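You operate a simulated robot arm through the tools that you are given. There is no shell and no other tool. Be economical: measure what you need, move in short steps, check, and stop when the job is done.

Carry out the task below with a simulated robot arm. There is one attempt and no reset: what you move stays moved.

TASK
Try the cube from the grey tray in the sample mould.
Fine: free the red clamp, slide the lid open, raise the lift, stand the cube on it and lower it; then shut and clamp the lid.

The check looks at the end state, three seconds after you hand in, the way a careful person would. Anything else that was tipped, shoved, dropped, spilled or broken makes it a failure. A push-on lid holds only when it is set on centred and level and pressed home; a screw cap is set on level and turned clockwise until tight.

THE ROBOT
A 7-joint arm with a two-finger parallel gripper, fixed in place. Base frame: the origin is at the foot of the arm, x ahead of it, y to its left, z up; the work surface is at about z = 0.82. Lengths are in m, angles in rad, forces in N, time in s.
With the tool pointing down near the work surface it reaches from about 0.3 to 0.7 m from the base axis. Its first joint turns from -1.152 to 1.152 rad. Payload 1.57 kg.
The tool frame sits at the grasp point between the pads (the TCP): z along the fingers, y along the line on which they close. The tips reach 0.03 m beyond it. Largest opening 0.11 m; finger width 0.024, thickness 0.012; the body of the gripper, 0.048 by 0.112 m, starts 0.078 m behind the TCP.
Orientation is told as [roll, pitch, yaw] about the base's x, y, z axes, in that order, counted from this pose: with the fingers straight down and closing along the base's y, the tool's x points along the base's -x, its y along +y and its z along -z.

THE INTERFACE
- The arm moves only by the tool apply_moves. Its argument "moves" is a list of rows, each a list of 6 numbers: the shift along the base's x, y, z in mm, then the turn, a rotation vector about the base's x, y, z in degrees. In form: [[x, y, z, ax, ay, az], ...]. A call has 1 to 8 rows; each row shifts and turns the commanded pose from where the row before left it. "grip" is the closure in counts, from 0 (fully open) to 255 (shut), set as the call begins (left out, the last holds). Rows are played at 5 a second. More than 0.05 m and 0.15 rad between two rows, or a gripper value outside its range, and nothing of the call is played. Where a pose cannot be reached the arm comes as near as it can. A force on the tool above 70 N (or 10 N above the force at the start of the call, whichever is more), or a blocked arm, ends the call early, and 0.2 s more pass. The fingers move at their own pace (about 0.108 m/s each) and stop on an object; they squeeze with about 30 N. The grip force told is the motor's: it shows also when the fingers shut on nothing. Time passes only in rows, and 0.2 s behind the last, so rows that do not move let the fingers close. The reply holds the time, the measured pose of the TCP, the force on the tool along the base axes, the opening and the grip force, in the units named above and with some noise.
- Cameras (640 x 400 px; columns grow to the right, rows downward): "scene" is fixed at [0.1665, -0.3888, 1.4166]; the picture's right is [0.77, -0.64, 0.00], its down [-0.29, -0.36, -0.89] and it looks along [0.56, 0.68, -0.46] (base axes); focal length 345 px, centre (320, 200). "wrist" rides on the gripper at [-0.036, 0, -0.08] in the tool frame; the picture's right is [0.00, -1.00, 0.00], its down [0.97, 0.00, -0.24] and it looks along [0.24, 0.00, 0.97] (tool axes); focal length 218 px, centre (320, 200). There is no depth. A picture from a camera that has moved, and an enlarged one, comes with that camera's place and axes in the base frame and with its lens.
- capture(camera): a new picture of that camera. No time passes.
- close_up(camera, box): a new picture of the part [left, top, right, bottom] of that camera's present view, enlarged. No time passes.
- sign_off(): hands the job in; it is judged then, once.

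Go step by step. Nothing tells you positions but the pictures and the camera data: compare them with the known pose of the tool, close in by small moves and look again before you grip or let go. The budget is 120 turns and 76 pictures, counting those below and the enlarged ones. Unless the task says otherwise, let go and move clear before handing in, and close with one line.

The tools are called after "Call:" as name(argument=value, ...) on one line, values as JSON. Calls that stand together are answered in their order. apply_moves: Moves the arm, as the interface text tells. Its arguments: {"type":"object","properties":{"moves":{"type":"array","items":{"type":"array","items":{"type":"number"}}},"grip":{"type":"number"}},"required":["moves"]} The other tools are called the same way: capture (camera) takes a picture; close_up (camera, box) takes an enlarged picture of a part of a camera's view; sign_off () hands the job in.

At the start:

```text
t: 0.0
tool_pos: [0.3957, 0.0063, 1.1869]
tool_rot: [0.0, 0.001, -0.001]
ft_force: [0.3, -0.6, 0.3]
gripper_width: 0.11
gripper_force: 0.0
```

scene: 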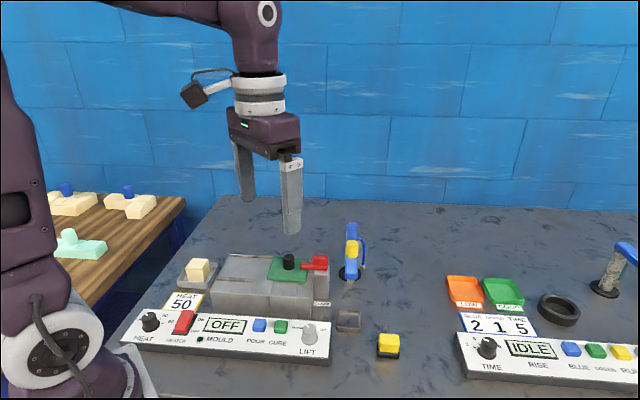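
wrist: 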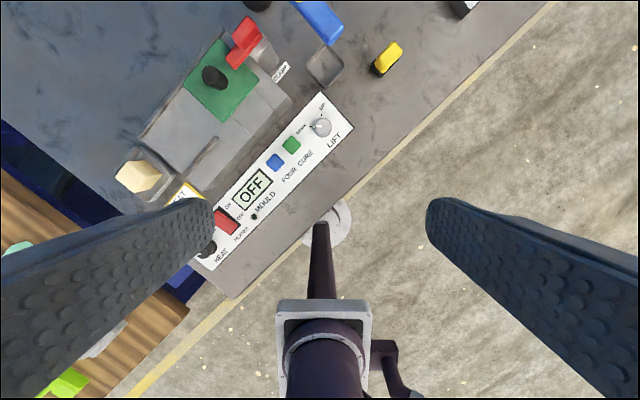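

I see the mould machine with a green lid with a black knob, a red clamp, a control panel with a LIFT lever, and a cube in the grey tray. I'll enlarge these first.

Call:
close_up(camera="scene", box=[110, 210, 430, 400])

Call:
close_up(camera="wrist", box=[100, 0, 420, 200])

```text
2.00 times, centred on (270, 305) of scene
camera zoom: at [0.1665, -0.3888, 1.4166], right [0.77, -0.64, 0.0], down [-0.29, -0.36, -0.89], along [0.56, 0.68, -0.46], focal length 689 px, centre (420, -10)
```

zoom: 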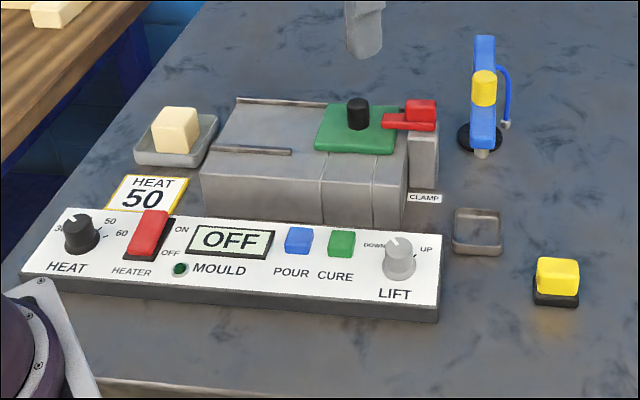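

```text
2.00 times, centred on (260, 100) of wrist
camera zoom: at [0.4303, 0.0064, 1.2669], right [0.0, -1.0, 0.0], down [-0.97, 0.0, 0.24], along [-0.24, 0.0, -0.97], focal length 436 px, centre (440, 400)
```

zoom: 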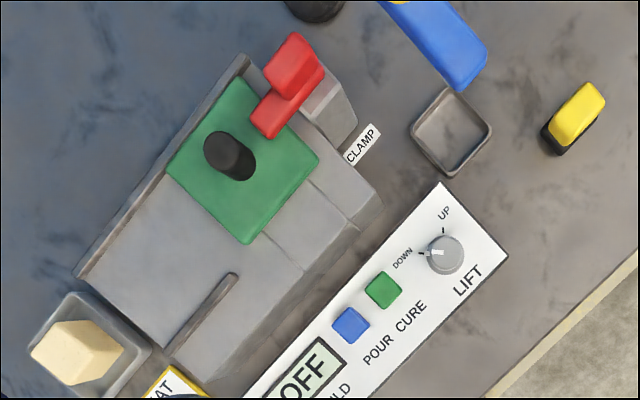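

The lid knob top triangulates to about (0.525, 0.158, 0.93), and the machine's long axis is about -40° in the base frame. I'll move over it, turn the tool to match and look again.

Call:
apply_moves(moves=[[15, 16, 0, 0, 0, -8], [15, 16, 0, 0, 0, -8], [15, 16, 0, 0, 0, -8], [15, 16, 0, 0, 0, -8], [15, 16, 0, 0, 0, -8], [0, 0, 0, 0, 0, 0]], grip=0)

Call:
capture(camera="wrist")

```text
t: 1.4
tool_pos: [0.4701, 0.0871, 1.187]
tool_rot: [0.0, 0.0, -0.699]
ft_force: [-0.4, -0.1, -0.1]
gripper_width: 0.1101
gripper_force: 0.2
```

```text
71 pictures are left
camera wrist: at [0.4968, 0.064, 1.2673], right [-0.64, -0.76, 0.0], down [-0.74, 0.63, 0.24], along [-0.18, 0.15, -0.97], focal length 218 px, centre (320, 200)
```

wrist: 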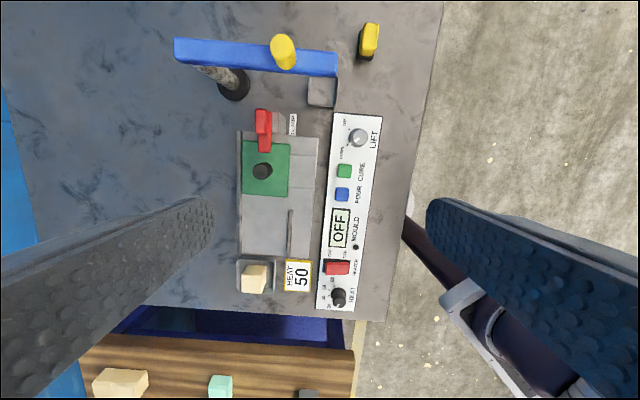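

The view is now roughly aligned with the machine. I'll enlarge the clamp, lid and lift knob.

Call:
close_up(camera="wrist", box=[220, 90, 400, 202])

Call:
close_up(camera="scene", box=[200, 230, 360, 330])

Call:
close_up(camera="wrist", box=[220, 190, 400, 302])

```text
3.56 times, centred on (310, 146) of wrist
camera zoom: at [0.4968, 0.064, 1.2673], right [-0.64, -0.76, 0.0], down [-0.74, 0.63, 0.24], along [-0.18, 0.15, -0.97], focal length 776 px, centre (356, 392)
```

zoom: 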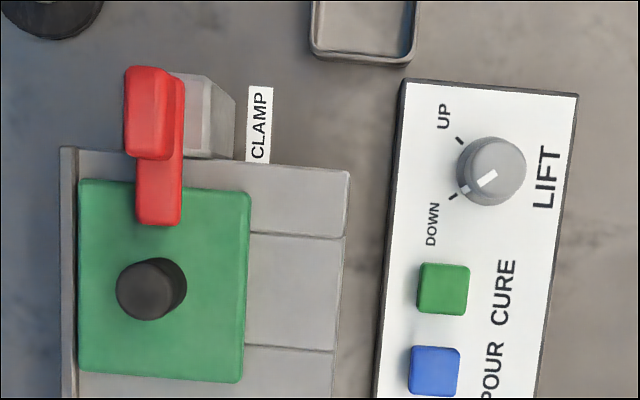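

```text
4.00 times, centred on (280, 280) of scene
camera zoom: at [0.1665, -0.3888, 1.4166], right [0.77, -0.64, 0.0], down [-0.29, -0.36, -0.89], along [0.56, 0.68, -0.46], focal length 1379 px, centre (480, -120)
```

zoom: 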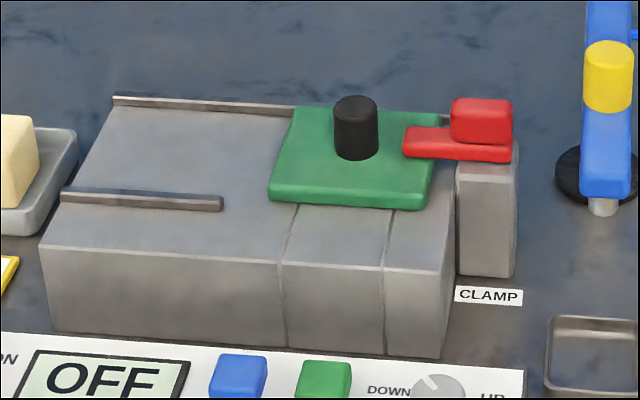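

```text
3.56 times, centred on (310, 246) of wrist
camera zoom: at [0.4968, 0.064, 1.2673], right [-0.64, -0.76, 0.0], down [-0.74, 0.63, 0.24], along [-0.18, 0.15, -0.97], focal length 776 px, centre (356, 36)
```

zoom: 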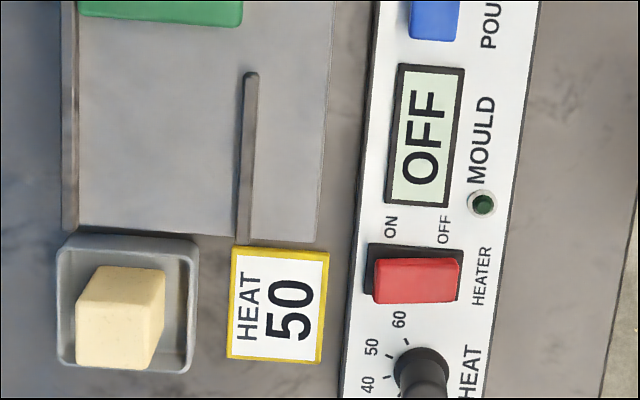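

The machine axis works out to -45°, with the clamp block top near (0.576, 0.104, 0.935). The pour arm beyond it reaches about z = 1.0. I'll go above the clamp block with the fingers partly closed and check.

Call:
apply_moves(moves=[[22, 4, -20, 0, 0, -5], [21, 4, -30, 0, 0, 0], [21, 3, -35, 0, 0, 0], [21, 3, -35, 0, 0, 0], [21, 3, -35, 0, 0, 0], [0, 0, 0, 0, 0, 0]], grip=116)

Call:
capture(camera="wrist")

Call:
close_up(camera="scene", box=[220, 150, 420, 275])

```text
t: 2.8
tool_pos: [0.5782, 0.1001, 1.0303]
tool_rot: [-0.002, 0.0, -0.786]
ft_force: [-0.5, -0.8, 0.9]
gripper_width: 0.06
gripper_force: 0.1
```

```text
67 pictures are left
camera wrist: at [0.6023, 0.0759, 1.112], right [-0.71, -0.71, 0.0], down [-0.69, 0.69, 0.24], along [-0.17, 0.17, -0.97], focal length 218 px, centre (320, 200)
```

wrist: 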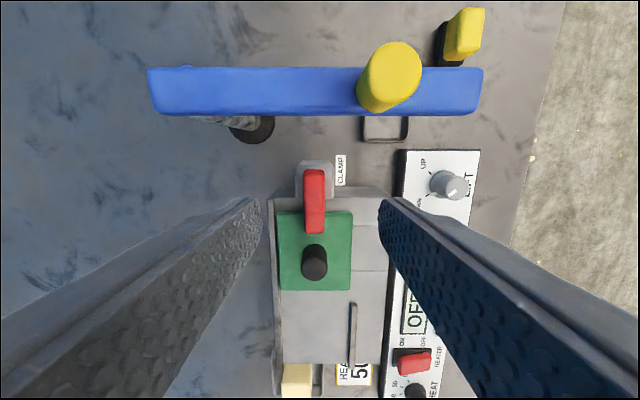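

```text
3.20 times, centred on (320, 212) of scene
camera zoom: at [0.1665, -0.3888, 1.4166], right [0.77, -0.64, 0.0], down [-0.29, -0.36, -0.89], along [0.56, 0.68, -0.46], focal length 1103 px, centre (320, 160)
```

zoom: 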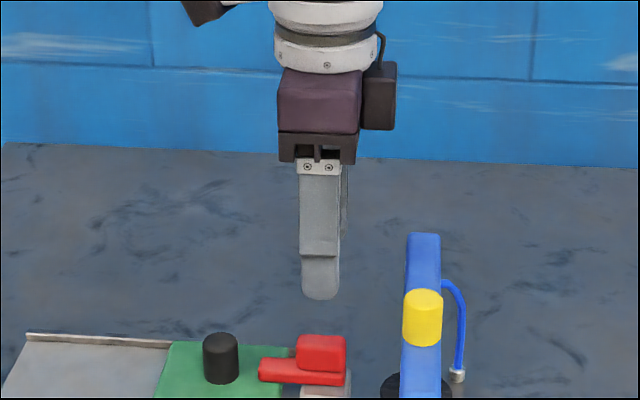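

The tool sits above the clamp. I'll enlarge to fix the remaining offset.

Call:
close_up(camera="wrist", box=[260, 140, 380, 215])

```text
5.33 times, centred on (320, 178) of wrist
camera zoom: at [0.6023, 0.0759, 1.112], right [-0.71, -0.71, 0.0], down [-0.69, 0.69, 0.24], along [-0.17, 0.17, -0.97], focal length 1164 px, centre (320, 320)
```

zoom: 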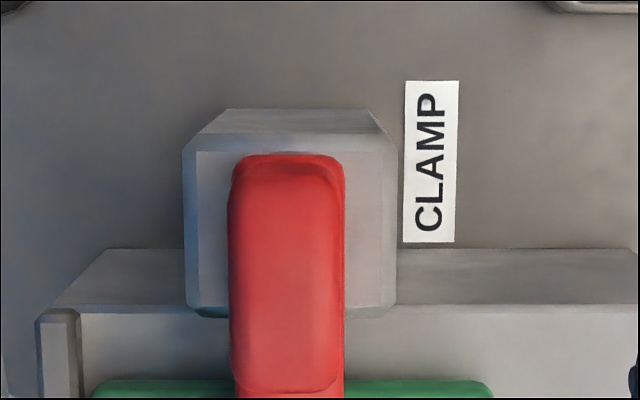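

Block centre refines to about (0.580, 0.1055), so I'll correct by a few mm, lower around it and close.

Call:
apply_moves(moves=[[1.8, 5.4, -20, 0, 0, 0], [0, 0, -30, 0, 0, 0], [0, 0, -22, 0, 0, 0], [0, 0, -9, 0, 0, 0], [0, 0, 0, 0, 0, 0]])

Call:
close_up(camera="scene", box=[240, 190, 400, 290])

```text
t: 4.0
tool_pos: [0.5787, 0.1065, 0.9497]
tool_rot: [-0.001, -0.001, -0.786]
ft_force: [1.0, -0.2, -0.3]
gripper_width: 0.06
gripper_force: 0.0
```

```text
4.00 times, centred on (320, 240) of scene
camera zoom: at [0.1665, -0.3888, 1.4166], right [0.77, -0.64, 0.0], down [-0.29, -0.36, -0.89], along [0.56, 0.68, -0.46], focal length 1379 px, centre (320, 40)
```

zoom: 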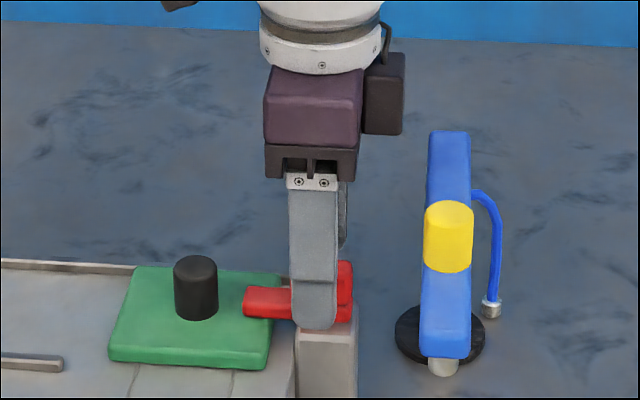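

The fingers straddle the block. I'll close now.

Call:
apply_moves(moves=[[0, 0, 0, 0, 0, 0], [0, 0, 0, 0, 0, 0], [0, 0, 0, 0, 0, 0]], grip=255)

Call:
apply_moves(moves=[[1.4, -1.4, 0, 0, 0, 0], [1.4, -1.4, 0, 0, 0, 0], [1.4, -1.4, 0, 0, 0, 0], [0, 0, 0, 0, 0, 0]])

```text
t: 4.8
tool_pos: [0.5785, 0.1073, 0.9505]
tool_rot: [0.0, 0.001, -0.785]
ft_force: [-1.8, -1.0, -2.1]
gripper_width: 0.0177
gripper_force: 32.5
```

```text
t: 5.8
tool_pos: [0.5796, 0.1065, 0.9502]
tool_rot: [0.0, 0.006, -0.783]
ft_force: [-34.9, 23.8, 20.8]
gripper_width: 0.0175
gripper_force: 31.9
```

Sliding along the axis is blocked (about 42 N), so the clamp must swing or flip. I'll undo that and test a gentle lift.

Call:
apply_moves(moves=[[-4.2, 4.2, 0, 0, 0, 0], [0, 0, 0, 0, 0, 0], [0, 0, 2, 0, 0, 0], [0, 0, 2, 0, 0, 0], [0, 0, 0, 0, 0, 0]])

Call:
apply_moves(moves=[[0, 0, -4, 0, 0, 0], [0, 0, 0, 0, 0, 0], [0, 0, 0, 0, 0, 5], [0, 0, 0, 0, 0, 5], [0, 0, 0, 0, 0, 0]])

Call:
close_up(camera="scene", box=[240, 190, 400, 290])

```text
t: 7.0
tool_pos: [0.5785, 0.1078, 0.9521]
tool_rot: [-0.003, -0.002, -0.788]
ft_force: [18.9, -6.4, -43.1]
gripper_width: 0.0179
gripper_force: 32.8
```

```text
t: 8.2
tool_pos: [0.5783, 0.1063, 0.951]
tool_rot: [-0.001, -0.004, -0.611]
ft_force: [-6.5, -22.3, 56.0]
gripper_width: 0.0173
gripper_force: 30.3
```

```text
4.00 times, centred on (320, 240) of scene
camera zoom: at [0.1656, -0.3896, 1.4164], right [0.77, -0.64, 0.0], down [-0.29, -0.36, -0.89], along [0.57, 0.68, -0.46], focal length 1379 px, centre (320, 40)
```

zoom: 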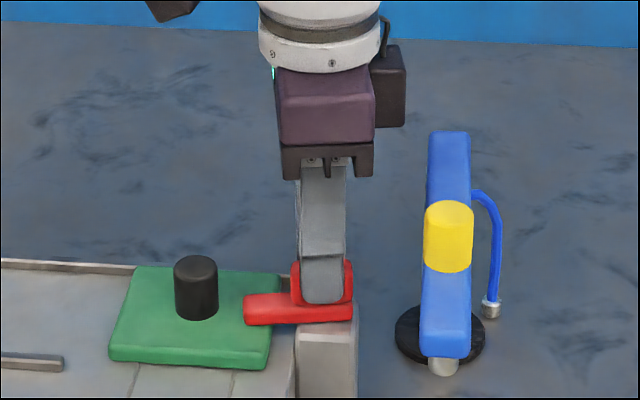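

The clamp swivels with a yaw turn. I'll relieve the downward force and keep turning while watching the forces.

Call:
apply_moves(moves=[[0, 0, 2.5, 0, 0, 0], [0, 0, 0, 0, 0, 7], [-0.3, -0.5, 0, 0, 0, 7], [-0.3, -0.5, 0, 0, 0, 7], [0, 0, 0, 0, 0, 0]])

Call:
capture(camera="scene")

```text
t: 9.4
tool_pos: [0.5773, 0.1056, 0.9519]
tool_rot: [-0.005, 0.001, -0.244]
ft_force: [14.8, -25.3, -30.0]
gripper_width: 0.0179
gripper_force: 32.0
```

```text
62 pictures are left
```

scene: 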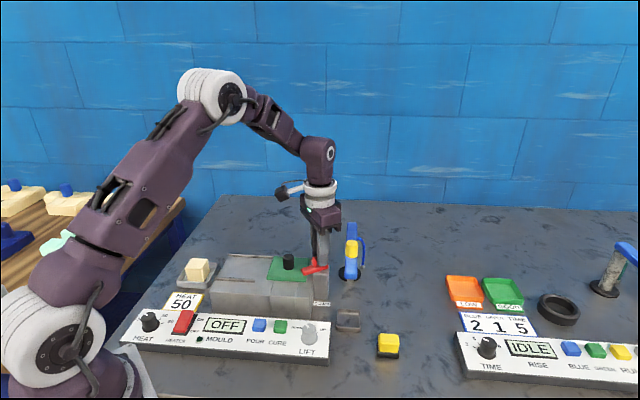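

It's swinging freely, so I'll continue to a quarter turn.

Call:
apply_moves(moves=[[0.5, -1, -1, 0, 0, 7.5], [0.2, -0.3, 0, 0, 0, 7.5], [0.2, -0.3, 0, 0, 0, 7.5], [0.3, -0.3, 0, 0, 0, 7.5], [0, 0, 0, 0, 0, 0]])

Call:
apply_moves(moves=[[0.3, -0.3, 0, 0, 0, 7.5], [0.3, -0.2, 0, 0, 0, 7.5], [0.3, -0.2, 0, 0, 0, 7.5], [0.2, 0, 0, 0, 0, 7], [0, 0, 0, 0, 0, 0]])

Call:
close_up(camera="scene", box=[240, 190, 400, 290])

```text
t: 10.6
tool_pos: [0.5774, 0.1029, 0.9524]
tool_rot: [-0.002, 0.005, 0.278]
ft_force: [-17.4, -33.1, -0.2]
gripper_width: 0.0178
gripper_force: 32.9
```

```text
t: 11.8
tool_pos: [0.5785, 0.101, 0.9515]
tool_rot: [-0.001, 0.006, 0.792]
ft_force: [-12.5, -38.7, 3.6]
gripper_width: 0.0178
gripper_force: 32.3
```

```text
4.00 times, centred on (320, 240) of scene
camera zoom: at [0.1661, -0.3899, 1.4163], right [0.77, -0.64, 0.0], down [-0.29, -0.36, -0.89], along [0.57, 0.68, -0.46], focal length 1379 px, centre (320, 40)
```

zoom: 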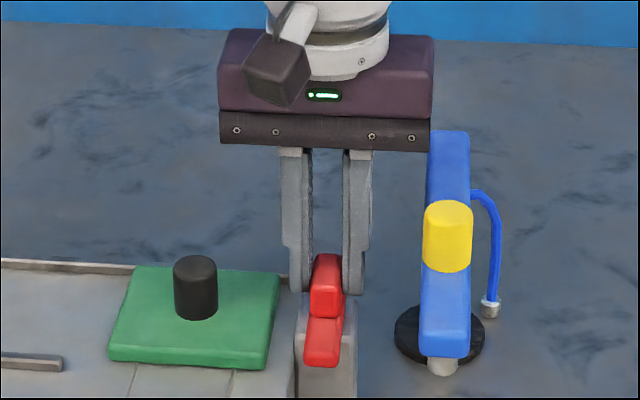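

The clamp is free, a quarter turn away from the lid. I'll open the fingers, lift clear and turn back to -45°.

Call:
apply_moves(moves=[[-1, -3, 0, 0, 0, 0], [0, 0, 0, 0, 0, 0]])

Call:
apply_moves(moves=[[0, 0, 0, 0, 0, 0], [0, 0, 0, 0, 0, 0], [0, 0, 25, 0, 0, 0], [0, 0, 35, 0, 0, 0], [0, 0, 35, 0, 0, 0], [0, 0, 35, 0, 0, 0], [0, 0, 0, 0, 0, 0]], grip=162)

Call:
apply_moves(moves=[[-8, 8, 0, 0, 0, -8.5], [-8, 8, 0, 0, 0, -8.5], [-8, 8, 0, 0, 0, -8.5], [-8, 8, 0, 0, 0, -8.5], [-8, 8, 0, 0, 0, -8.5], [-8, 8, 0, 0, 0, -8.5], [0, 0, 0, 0, 0, -8.5], [0, 0, 0, 0, 0, -8.5]])

Call:
apply_moves(moves=[[0, 0, 0, 0, 0, -8], [0, 0, 0, 0, 0, -8], [0, 0, 0, 0, 0, -6.4], [0, 0, 0, 0, 0, 0]])

Call:
capture(camera="wrist")

```text
t: 12.4
tool_pos: [0.5779, 0.1011, 0.9527]
tool_rot: [-0.001, 0.003, 0.795]
ft_force: [-5.0, -26.0, 1.0]
gripper_width: 0.0179
gripper_force: 32.6
```

```text
t: 14.0
tool_pos: [0.5799, 0.1021, 1.0834]
tool_rot: [0.001, -0.001, 0.794]
ft_force: [0.0, -0.9, 0.0]
gripper_width: 0.0404
gripper_force: 0.1
```

```text
t: 15.8
tool_pos: [0.532, 0.1497, 1.0813]
tool_rot: [0.0, -0.001, -0.396]
ft_force: [-0.6, 0.1, -0.9]
gripper_width: 0.0402
gripper_force: 0.1
```

```text
t: 16.8
tool_pos: [0.5293, 0.1495, 1.0816]
tool_rot: [-0.001, -0.001, -0.786]
ft_force: [0.5, 0.3, 0.8]
gripper_width: 0.0402
gripper_force: 0.0
```

```text
60 pictures are left
camera wrist: at [0.5556, 0.1245, 1.1623], right [-0.71, -0.71, 0.0], down [-0.69, 0.69, 0.24], along [-0.17, 0.17, -0.97], focal length 218 px, centre (320, 200)
```

wrist: 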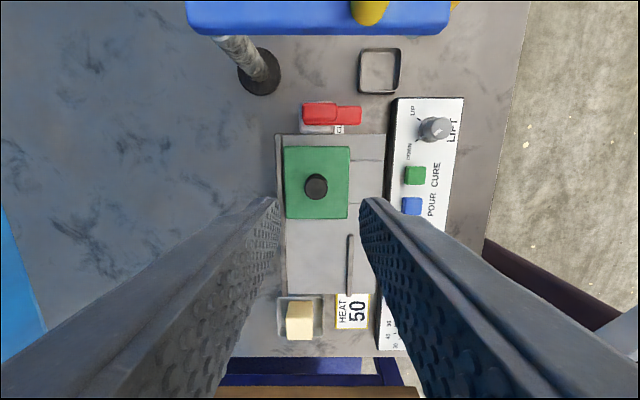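

The clamp is clear of the lid. The knob sits at about (0.529, 0.157), so I'll lower around it.

Call:
apply_moves(moves=[[0, 7, -35, 0, 0, 0], [0, 0, -45, 0, 0, 0], [0, 0, -40, 0, 0, 0], [0, 0, -20, 0, 0, 0], [0, 0, 0, 0, 0, 0]])

Call:
close_up(camera="scene", box=[210, 210, 370, 310])

Call:
capture(camera="wrist")

```text
t: 18.0
tool_pos: [0.5318, 0.1556, 0.9409]
tool_rot: [0.0, 0.0, -0.784]
ft_force: [0.3, 0.2, -1.1]
gripper_width: 0.04
gripper_force: 0.0
```

```text
4.00 times, centred on (290, 260) of scene
camera zoom: at [0.1665, -0.3888, 1.4166], right [0.77, -0.64, 0.0], down [-0.29, -0.36, -0.89], along [0.56, 0.68, -0.46], focal length 1379 px, centre (440, -40)
```

zoom: 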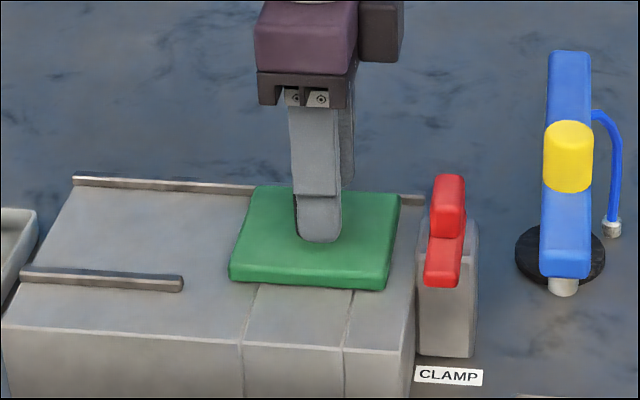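

```text
58 pictures are left
camera wrist: at [0.5574, 0.1302, 1.0219], right [-0.71, -0.71, 0.0], down [-0.69, 0.69, 0.24], along [-0.17, 0.17, -0.97], focal length 218 px, centre (320, 200)
```

wrist: 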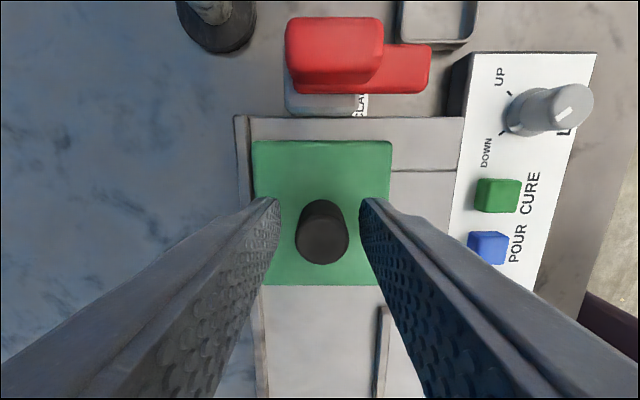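

The knob is between the pads. I'll centre a couple of mm, close, and try a short slide along the rails toward the tray.

Call:
apply_moves(moves=[[-2, 2, 0, 0, 0, 0], [0, 0, 0, 0, 0, 0]])

Call:
apply_moves(moves=[[0, 0, 0, 0, 0, 0], [0, 0, 0, 0, 0, 0], [0, 0, 0, 0, 0, 0]], grip=255)

Call:
apply_moves(moves=[[-2, 2, 0, 0, 0, 0], [-2, 2, 0, 0, 0, 0], [-3, 3, 0, 0, 0, 0], [-3, 3, 0, 0, 0, 0], [0, 0, 0, 0, 0, 0]])

```text
t: 18.6
tool_pos: [0.5297, 0.1572, 0.9419]
tool_rot: [0.001, -0.001, -0.783]
ft_force: [-0.5, 0.4, 0.4]
gripper_width: 0.0402
gripper_force: 0.1
```

```text
t: 19.4
tool_pos: [0.5297, 0.1561, 0.9422]
tool_rot: [-0.001, 0.0, -0.784]
ft_force: [-9.2, -9.4, 3.5]
gripper_width: 0.0254
gripper_force: 36.5
```

```text
t: 20.6
tool_pos: [0.5166, 0.1682, 0.9413]
tool_rot: [0.0, 0.003, -0.784]
ft_force: [-9.7, -9.1, -4.2]
gripper_width: 0.0253
gripper_force: 37.4
```

It slides freely. I'll continue.

Call:
apply_moves(moves=[[-6, 5, 0, 0, 0, 0], [-6, 6, 0, 0, 0, 0], [-6, 6, 0, 0, 0, 0], [-6, 6, 0, 0, 0, 0], [-6, 6, 0, 0, 0, 0], [-6, 6, 0, 0, 0, 0], [0, 0, 0, 0, 0, 0]])

Call:
close_up(camera="scene", box=[170, 210, 370, 335])

Call:
capture(camera="wrist")

```text
t: 22.2
tool_pos: [0.4824, 0.2044, 0.9418]
tool_rot: [0.003, 0.0, -0.783]
ft_force: [-11.6, -10.5, 11.7]
gripper_width: 0.0252
gripper_force: 36.8
```

```text
3.20 times, centred on (270, 272) of scene
camera zoom: at [0.166, -0.3892, 1.4165], right [0.77, -0.64, 0.0], down [-0.29, -0.36, -0.89], along [0.57, 0.68, -0.46], focal length 1103 px, centre (480, -32)
```

zoom: 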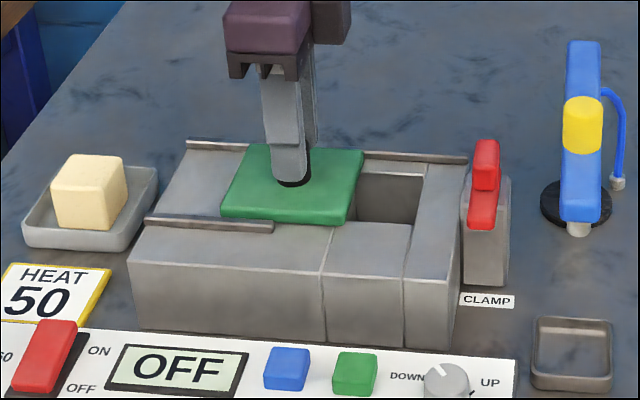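

```text
56 pictures are left
camera wrist: at [0.5072, 0.179, 1.0224], right [-0.71, -0.71, 0.0], down [-0.69, 0.68, 0.24], along [-0.17, 0.17, -0.97], focal length 218 px, centre (320, 200)
```

wrist: 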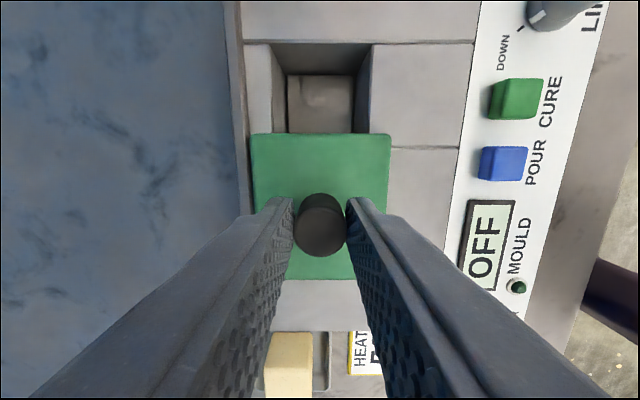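

The well is appearing with the lift visible inside. I'll slide on toward the stop.

Call:
apply_moves(moves=[[-5.5, 5, 0, 0, 0, 0], [-5, 5, 0, 0, 0, 0], [-5, 5, 0, 0, 0, 0], [-5, 5, 0, 0, 0, 0], [-3, 3, 0, 0, 0, 0], [0, 0, 0, 0, 0, 0]])

Call:
capture(camera="wrist")

```text
t: 23.6
tool_pos: [0.4592, 0.2266, 0.9407]
tool_rot: [0.003, 0.0, -0.785]
ft_force: [2.7, 4.5, 4.0]
gripper_width: 0.0253
gripper_force: 36.7
```

```text
55 pictures are left
camera wrist: at [0.4842, 0.2018, 1.0224], right [-0.71, -0.71, 0.0], down [-0.69, 0.68, 0.24], along [-0.17, 0.17, -0.97], focal length 218 px, centre (320, 200)
```

wrist: 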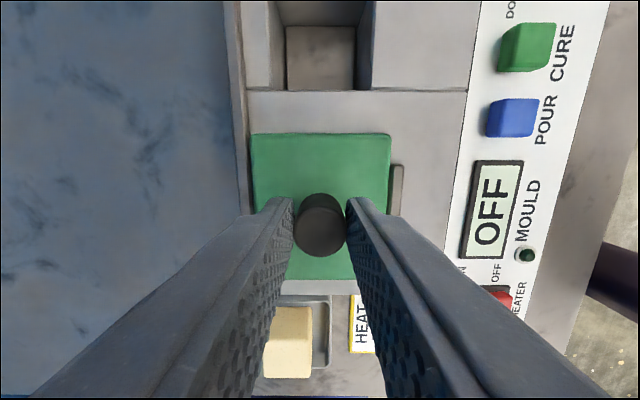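

The well is fully clear, so I'll leave the lid here. Next I release, rise and look over the lift and knob.

Call:
apply_moves(moves=[[0, 0, 0, 0, 0, 0], [0, 0, 0, 0, 0, 0], [0, 0, 30, 0, 0, 0], [0, 0, 40, 0, 0, 0], [10, -20, 40, 0, 0, 0], [20, -40, 0, 0, 0, 0], [20, -40, 0, 0, 0, 0], [0, 0, 0, 0, 0, 0]], grip=150)

Call:
capture(camera="wrist")

Call:
close_up(camera="scene", box=[170, 230, 350, 342])

```text
t: 25.4
tool_pos: [0.5101, 0.1259, 1.0499]
tool_rot: [0.001, 0.001, -0.783]
ft_force: [0.4, -0.2, -0.6]
gripper_width: 0.0453
gripper_force: 0.0
```

```text
54 pictures are left
camera wrist: at [0.5338, 0.1013, 1.1319], right [-0.71, -0.71, 0.0], down [-0.69, 0.69, 0.24], along [-0.17, 0.17, -0.97], focal length 218 px, centre (320, 200)
```

wrist: 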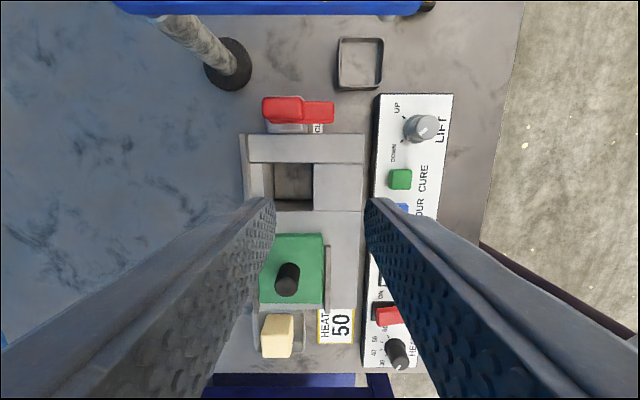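

```text
3.56 times, centred on (260, 286) of scene
camera zoom: at [0.1665, -0.3889, 1.4166], right [0.77, -0.64, 0.0], down [-0.29, -0.36, -0.89], along [0.56, 0.68, -0.46], focal length 1226 px, centre (533, -106)
```

zoom: 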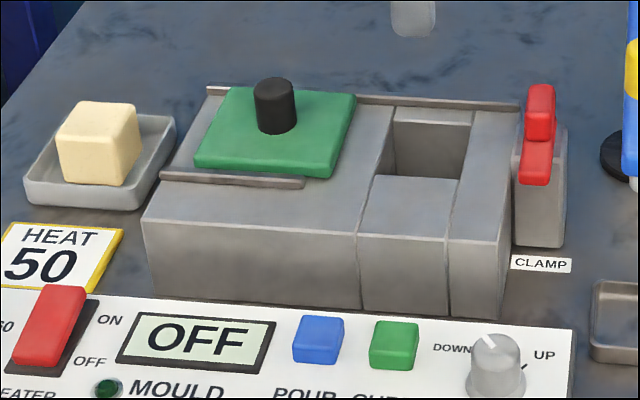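

The lift knob top comes out near (0.465, 0.000, 0.876), with its pointer on DOWN and UP a clockwise turn away. I'll go above it with yaw +45° so that a -90° turn stays in range.

Call:
apply_moves(moves=[[-5, -16, 0, 0, 0, 8.4], [-5, -16, 0, 0, 0, 8.4], [-5, -16, 0, 0, 0, 8.4], [-6, -16, 0, 0, 0, 8.4], [-6, -16, 0, 0, 0, 8.4], [-6, -16, 0, 0, 0, 8.4], [-6, -15, 0, 0, 0, 8.4], [-6, -15, 0, 0, 0, 8.4]])

Call:
apply_moves(moves=[[0, 0, -20, 0, 0, 8.2], [0, 0, -20, 0, 0, 8.2], [0, 0, -10, 0, 0, 6.4], [0, 0, 0, 0, 0, 0]])

Call:
capture(camera="wrist")

Call:
close_up(camera="scene", box=[230, 230, 390, 330])

```text
t: 27.2
tool_pos: [0.4636, -0.0006, 1.0519]
tool_rot: [-0.001, 0.0, 0.393]
ft_force: [0.1, -1.0, -0.1]
gripper_width: 0.0454
gripper_force: 0.2
```

```text
t: 28.2
tool_pos: [0.4642, -0.0012, 0.9999]
tool_rot: [0.001, 0.0, 0.788]
ft_force: [0.4, -0.3, -0.1]
gripper_width: 0.0453
gripper_force: 0.1
```

```text
52 pictures are left
camera wrist: at [0.4888, 0.027, 1.0812], right [0.71, -0.7, 0.0], down [-0.68, -0.69, 0.24], along [-0.17, -0.17, -0.97], focal length 218 px, centre (320, 200)
```

wrist: 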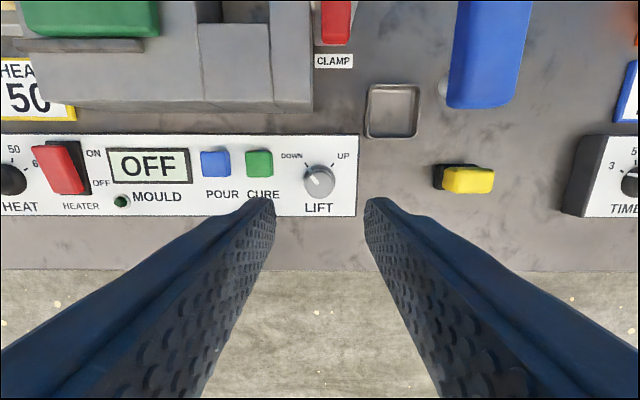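

```text
4.00 times, centred on (310, 280) of scene
camera zoom: at [0.1665, -0.3888, 1.4166], right [0.77, -0.64, 0.0], down [-0.29, -0.36, -0.89], along [0.56, 0.68, -0.46], focal length 1379 px, centre (360, -120)
```

zoom: 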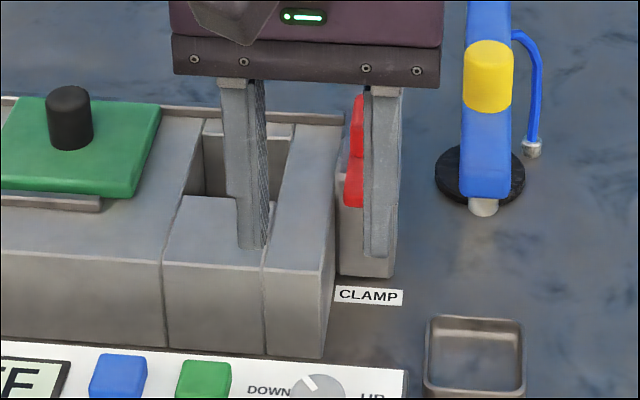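

Small correction of +4 mm in y, then lower around the lift knob.

Call:
apply_moves(moves=[[0, 4, -30, 0, 0, 0], [0, 0, -40, 0, 0, 0], [0, 0, -30, 0, 0, 0], [0, 0, -9, 0, 0, 0], [0, 0, 0, 0, 0, 0]])

Call:
close_up(camera="scene", box=[230, 250, 390, 350])

Call:
capture(camera="wrist")

```text
t: 29.4
tool_pos: [0.463, 0.0054, 0.8913]
tool_rot: [-0.003, 0.0, 0.788]
ft_force: [0.4, -0.8, -0.1]
gripper_width: 0.0454
gripper_force: 0.1
```

```text
4.00 times, centred on (310, 300) of scene
camera zoom: at [0.1665, -0.3888, 1.4166], right [0.77, -0.64, 0.0], down [-0.29, -0.36, -0.89], along [0.56, 0.68, -0.46], focal length 1379 px, centre (360, -200)
```

zoom: 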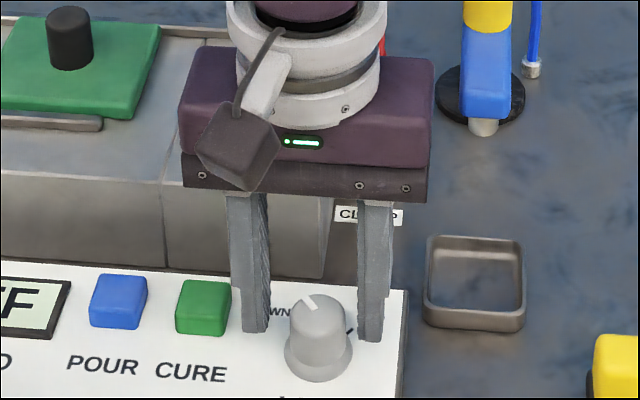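

```text
49 pictures are left
camera wrist: at [0.4884, 0.0306, 0.9727], right [0.71, -0.71, 0.0], down [-0.69, -0.69, 0.24], along [-0.17, -0.17, -0.97], focal length 218 px, centre (320, 200)
```

wrist: 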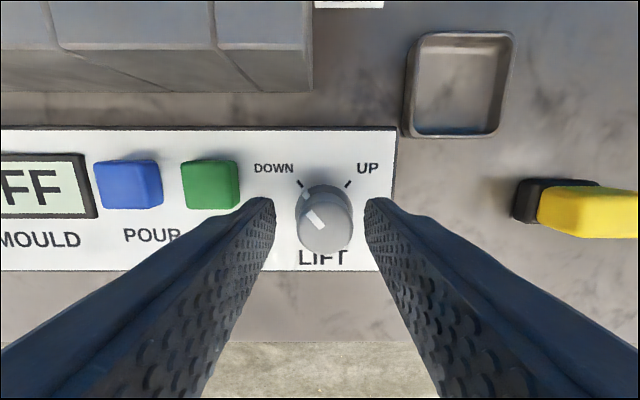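

The knob is centred to within 2 mm. I'll go 5 mm deeper, close on it, then start the clockwise turn.

Call:
apply_moves(moves=[[1, -2, -5, 0, 0, 0], [0, 0, 0, 0, 0, 0]])

Call:
apply_moves(moves=[[0, 0, 0, 0, 0, 0], [0, 0, 0, 0, 0, 0], [0, 0, 0, 0, 0, 0]], grip=255)

Call:
apply_moves(moves=[[0, 0, 0, 0, 0, -7], [0, 0, 0, 0, 0, -7], [0, 0, 0, 0, 0, -7], [0, 0, 0, 0, 0, -7], [0, 0, 0, 0, 0, 0]])

Call:
capture(camera="wrist")

```text
t: 30.0
tool_pos: [0.4644, 0.0026, 0.887]
tool_rot: [0.0, 0.002, 0.788]
ft_force: [0.2, 0.3, -0.7]
gripper_width: 0.0452
gripper_force: 0.1
```

```text
t: 30.8
tool_pos: [0.4651, 0.0024, 0.8874]
tool_rot: [0.0, 0.002, 0.788]
ft_force: [5.7, -6.2, -6.4]
gripper_width: 0.0277
gripper_force: 38.5
```

```text
t: 32.0
tool_pos: [0.464, 0.0009, 0.8869]
tool_rot: [0.0, 0.001, 0.298]
ft_force: [6.4, -21.8, -27.3]
gripper_width: 0.0277
gripper_force: 38.7
```

```text
48 pictures are left
camera wrist: at [0.4991, 0.0126, 0.9678], right [0.29, -0.96, 0.0], down [-0.93, -0.28, 0.24], along [-0.23, -0.07, -0.97], focal length 218 px, centre (320, 200)
```

wrist: 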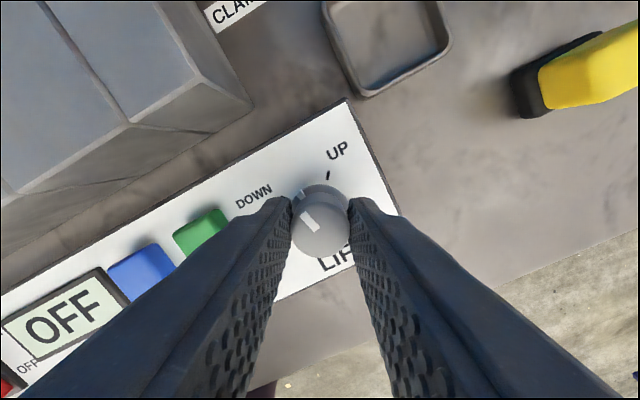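

The knob turns with the gripper, so I'll carry on to UP.

Call:
apply_moves(moves=[[0, -1, -1, 0, 0, -8], [0, 0, 0, 0, 0, -8], [0, 0, 0, 0, 0, -8], [0, 0, 0, 0, 0, -8], [0, 0, 0, 0, 0, -8], [0, 0, 0, 0, 0, -8], [0, 0, 0, 0, 0, -8], [0, 0, 0, 0, 0, 0]])

Call:
close_up(camera="wrist", box=[220, 100, 420, 225])

Call:
close_up(camera="scene", box=[200, 230, 360, 330])

```text
t: 33.8
tool_pos: [0.4652, -0.0007, 0.8859]
tool_rot: [0.0, 0.0, -0.682]
ft_force: [-7.2, -32.2, 24.6]
gripper_width: 0.0277
gripper_force: 37.8
```

```text
3.20 times, centred on (320, 162) of wrist
camera zoom: at [0.4921, -0.0223, 0.968], right [-0.63, -0.78, 0.0], down [-0.75, 0.61, 0.24], along [-0.19, 0.15, -0.97], focal length 698 px, centre (320, 320)
```

zoom: 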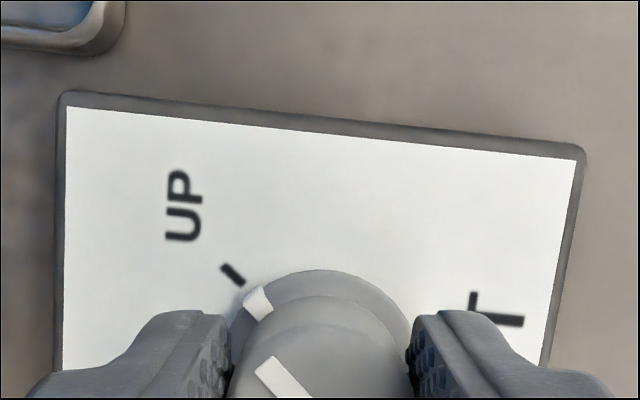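

```text
4.00 times, centred on (280, 280) of scene
camera zoom: at [0.1659, -0.3896, 1.4164], right [0.77, -0.64, 0.0], down [-0.29, -0.36, -0.89], along [0.57, 0.68, -0.46], focal length 1379 px, centre (480, -120)
```

zoom: 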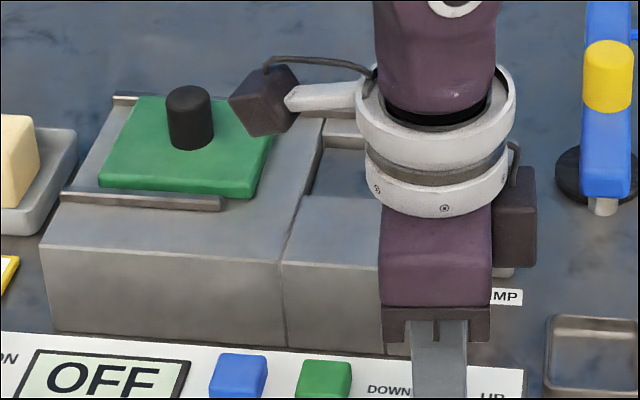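

The pointer is nearly on the UP tick. I'll turn a few more degrees, release and rise to check the lift.

Call:
apply_moves(moves=[[0, -1, 1, 0, 0, -3], [0, 0, 0, 0, 0, -3], [0, 0, 0, 0, 0, 0]])

Call:
close_up(camera="wrist", box=[220, 100, 420, 225])

```text
t: 34.6
tool_pos: [0.465, -0.0003, 0.8869]
tool_rot: [-0.003, 0.002, -0.784]
ft_force: [-11.6, -28.2, -14.6]
gripper_width: 0.0275
gripper_force: 38.2
```

```text
3.20 times, centred on (320, 162) of wrist
camera zoom: at [0.4891, -0.0246, 0.9677], right [-0.71, -0.71, 0.0], down [-0.69, 0.69, 0.24], along [-0.17, 0.17, -0.97], focal length 698 px, centre (320, 320)
```

zoom: 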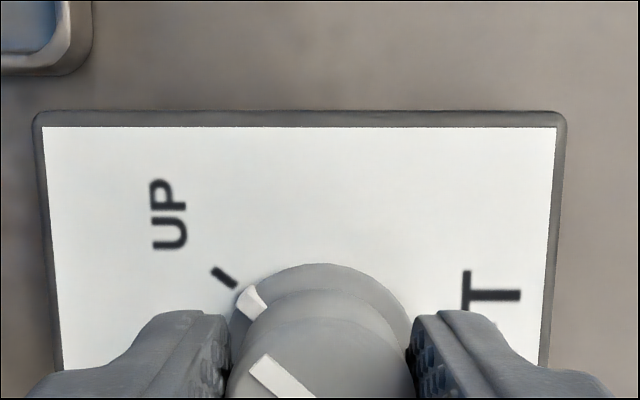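

The pointer lines up with UP. Releasing and rising.

Call:
apply_moves(moves=[[0, 0, 0, 0, 0, 0], [0, 0, 0, 0, 0, 0], [0, 0, 30, 0, 0, 0], [0, 0, 45, 0, 0, 0], [0, 20, 45, 0, 0, 0], [0, 40, 25, 0, 0, 0], [0, 40, 0, 0, 0, 0], [0, 40, 0, 0, 0, 0]], grip=110)

Call:
apply_moves(moves=[[-14, 20, 0, 0, 0, 0], [-14, 20, 0, 0, 0, 0], [-14, 20, 0, 0, 0, 0], [-14, 20, 0, 0, 0, 0], [0, 0, 0, 0, 0, 0]], grip=0)

Call:
capture(camera="wrist")

Call:
close_up(camera="scene", box=[170, 230, 350, 342])

```text
t: 36.4
tool_pos: [0.4649, 0.1398, 1.0299]
tool_rot: [0.0, -0.001, -0.784]
ft_force: [0.4, -0.1, -0.4]
gripper_width: 0.0624
gripper_force: 0.1
```

```text
t: 37.6
tool_pos: [0.4073, 0.222, 1.0318]
tool_rot: [0.0, 0.0, -0.786]
ft_force: [-0.4, -0.7, -0.2]
gripper_width: 0.1103
gripper_force: 0.1
```

```text
44 pictures are left
camera wrist: at [0.4333, 0.1965, 1.1123], right [-0.71, -0.71, 0.0], down [-0.69, 0.69, 0.24], along [-0.17, 0.17, -0.97], focal length 218 px, centre (320, 200)
```

wrist: 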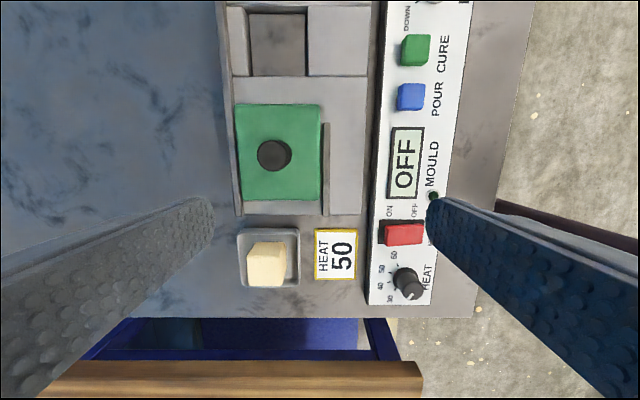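

```text
3.56 times, centred on (260, 286) of scene
camera zoom: at [0.1665, -0.3888, 1.4166], right [0.77, -0.64, 0.0], down [-0.29, -0.36, -0.89], along [0.56, 0.68, -0.46], focal length 1226 px, centre (533, -106)
```

zoom: 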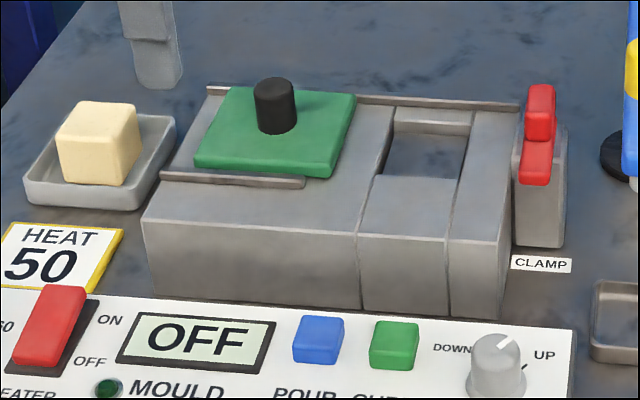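

The lift is up. Next is the cube, so I'll enlarge it and the lift platform.

Call:
close_up(camera="wrist", box=[220, 210, 340, 285])

Call:
close_up(camera="scene", box=[170, 245, 250, 295])

Call:
close_up(camera="wrist", box=[210, 0, 390, 112])

```text
5.33 times, centred on (280, 248) of wrist
camera zoom: at [0.4333, 0.1965, 1.1123], right [-0.71, -0.71, 0.0], down [-0.69, 0.69, 0.24], along [-0.17, 0.17, -0.97], focal length 1164 px, centre (533, -53)
```

zoom: 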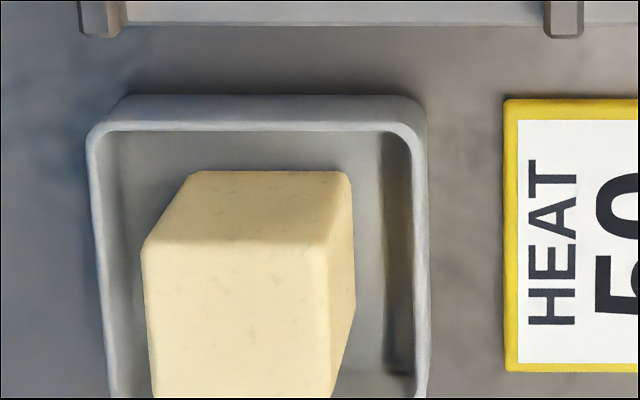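

```text
8.00 times, centred on (210, 270) of scene
camera zoom: at [0.1665, -0.3888, 1.4166], right [0.77, -0.64, 0.0], down [-0.29, -0.36, -0.89], along [0.56, 0.68, -0.46], focal length 2758 px, centre (1200, -360)
```

zoom: 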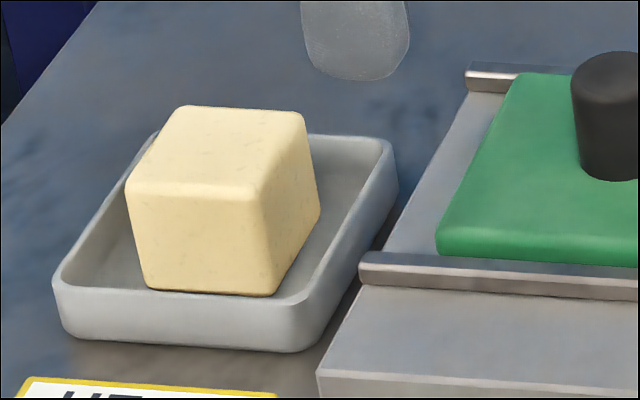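

```text
3.56 times, centred on (300, 56) of wrist
camera zoom: at [0.4333, 0.1965, 1.1123], right [-0.71, -0.71, 0.0], down [-0.69, 0.69, 0.24], along [-0.17, 0.17, -0.97], focal length 776 px, centre (391, 712)
```

zoom: 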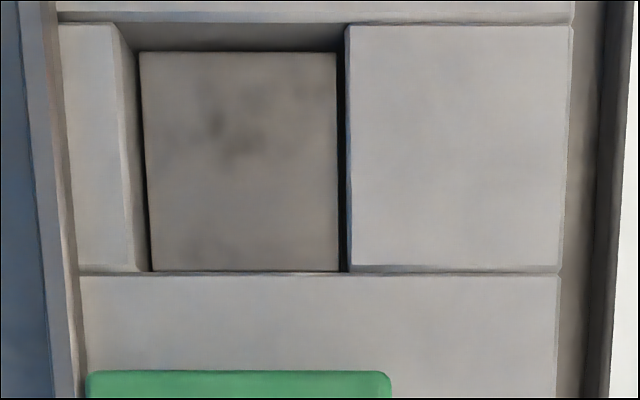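

The cube top is near (0.372, 0.356, 0.865) with about 40 mm edges, aligned with the machine. The well is about 49 mm wide, so I'll grip high on the cube. I'll move above it first.

Call:
apply_moves(moves=[[-7, 27, -10, 0, 0, 0], [-7, 27, -10, 0, 0, 0], [-7, 27, -10, 0, 0, 0], [-7, 27, -15, 0, 0, 0], [-7, 26, -17, 0, 0, 0], [0, 0, 0, 0, 0, 0]], grip=80)

Call:
capture(camera="wrist")

Call:
capture(camera="scene")

```text
t: 39.0
tool_pos: [0.3733, 0.356, 0.971]
tool_rot: [-0.002, 0.0, -0.782]
ft_force: [0.3, 0.0, -0.5]
gripper_width: 0.0755
gripper_force: 0.0
```

```text
39 pictures are left
camera wrist: at [0.3986, 0.3308, 1.052], right [-0.71, -0.71, 0.0], down [-0.69, 0.69, 0.24], along [-0.17, 0.17, -0.97], focal length 218 px, centre (320, 200)
```

wrist: 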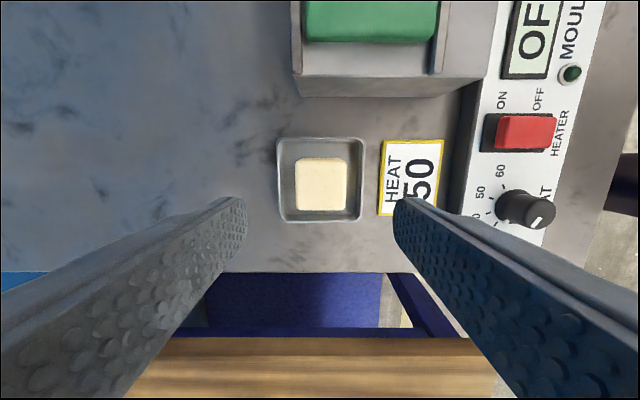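

```text
38 pictures are left
```

scene: 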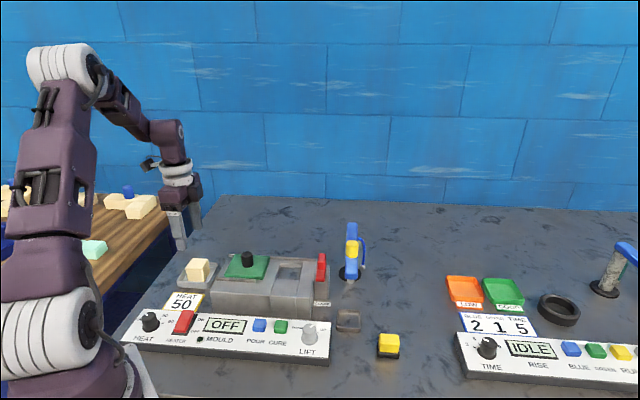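

The cube is laterally centred. I'll enlarge once for yaw and fore-aft alignment.

Call:
close_up(camera="wrist", box=[260, 125, 380, 225])

```text
4.00 times, centred on (320, 175) of wrist
camera zoom: at [0.3986, 0.3308, 1.052], right [-0.71, -0.71, 0.0], down [-0.69, 0.69, 0.24], along [-0.17, 0.17, -0.97], focal length 873 px, centre (320, 300)
```

zoom: 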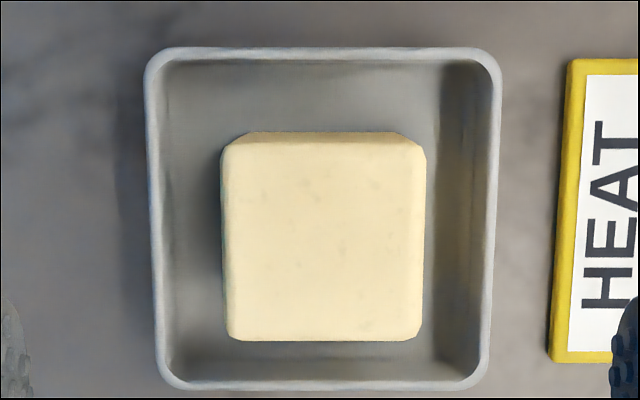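

Cube centre refined to (0.3745, 0.3545), about 43 mm wide. I'll lower to TCP z ≈ 0.875, which keeps the tips above the tray rim, and close.

Call:
apply_moves(moves=[[1.3, -1.6, -30, 0, 0, -0.2], [0, 0, -40, 0, 0, 0], [0, 0, -25, 0, 0, 0], [0, 0, 0, 0, 0, 0]])

Call:
apply_moves(moves=[[0, 0, 0, 0, 0, 0], [0, 0, 0, 0, 0, 0], [0, 0, 0, 0, 0, 0]], grip=255)

Call:
close_up(camera="scene", box=[140, 210, 300, 310])

```text
t: 40.0
tool_pos: [0.3743, 0.353, 0.876]
tool_rot: [-0.001, 0.0, -0.785]
ft_force: [-0.6, -0.3, 0.0]
gripper_width: 0.0754
gripper_force: 0.1
```

```text
t: 40.8
tool_pos: [0.3749, 0.3524, 0.8761]
tool_rot: [-0.001, -0.001, -0.789]
ft_force: [0.0, -0.6, -0.2]
gripper_width: 0.0424
gripper_force: 30.4
```

```text
4.00 times, centred on (220, 260) of scene
camera zoom: at [0.1665, -0.3888, 1.4166], right [0.77, -0.64, 0.0], down [-0.29, -0.36, -0.89], along [0.56, 0.68, -0.46], focal length 1379 px, centre (720, -40)
```

zoom: 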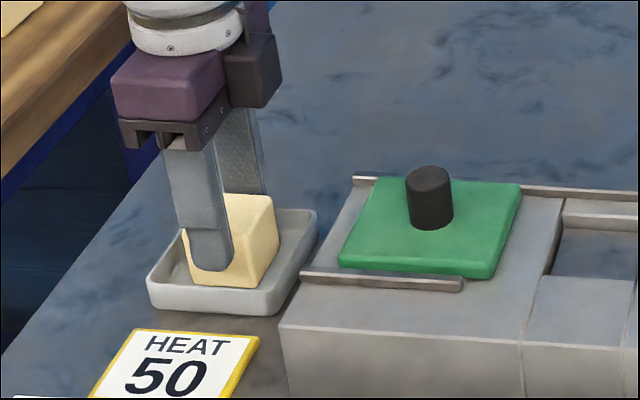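

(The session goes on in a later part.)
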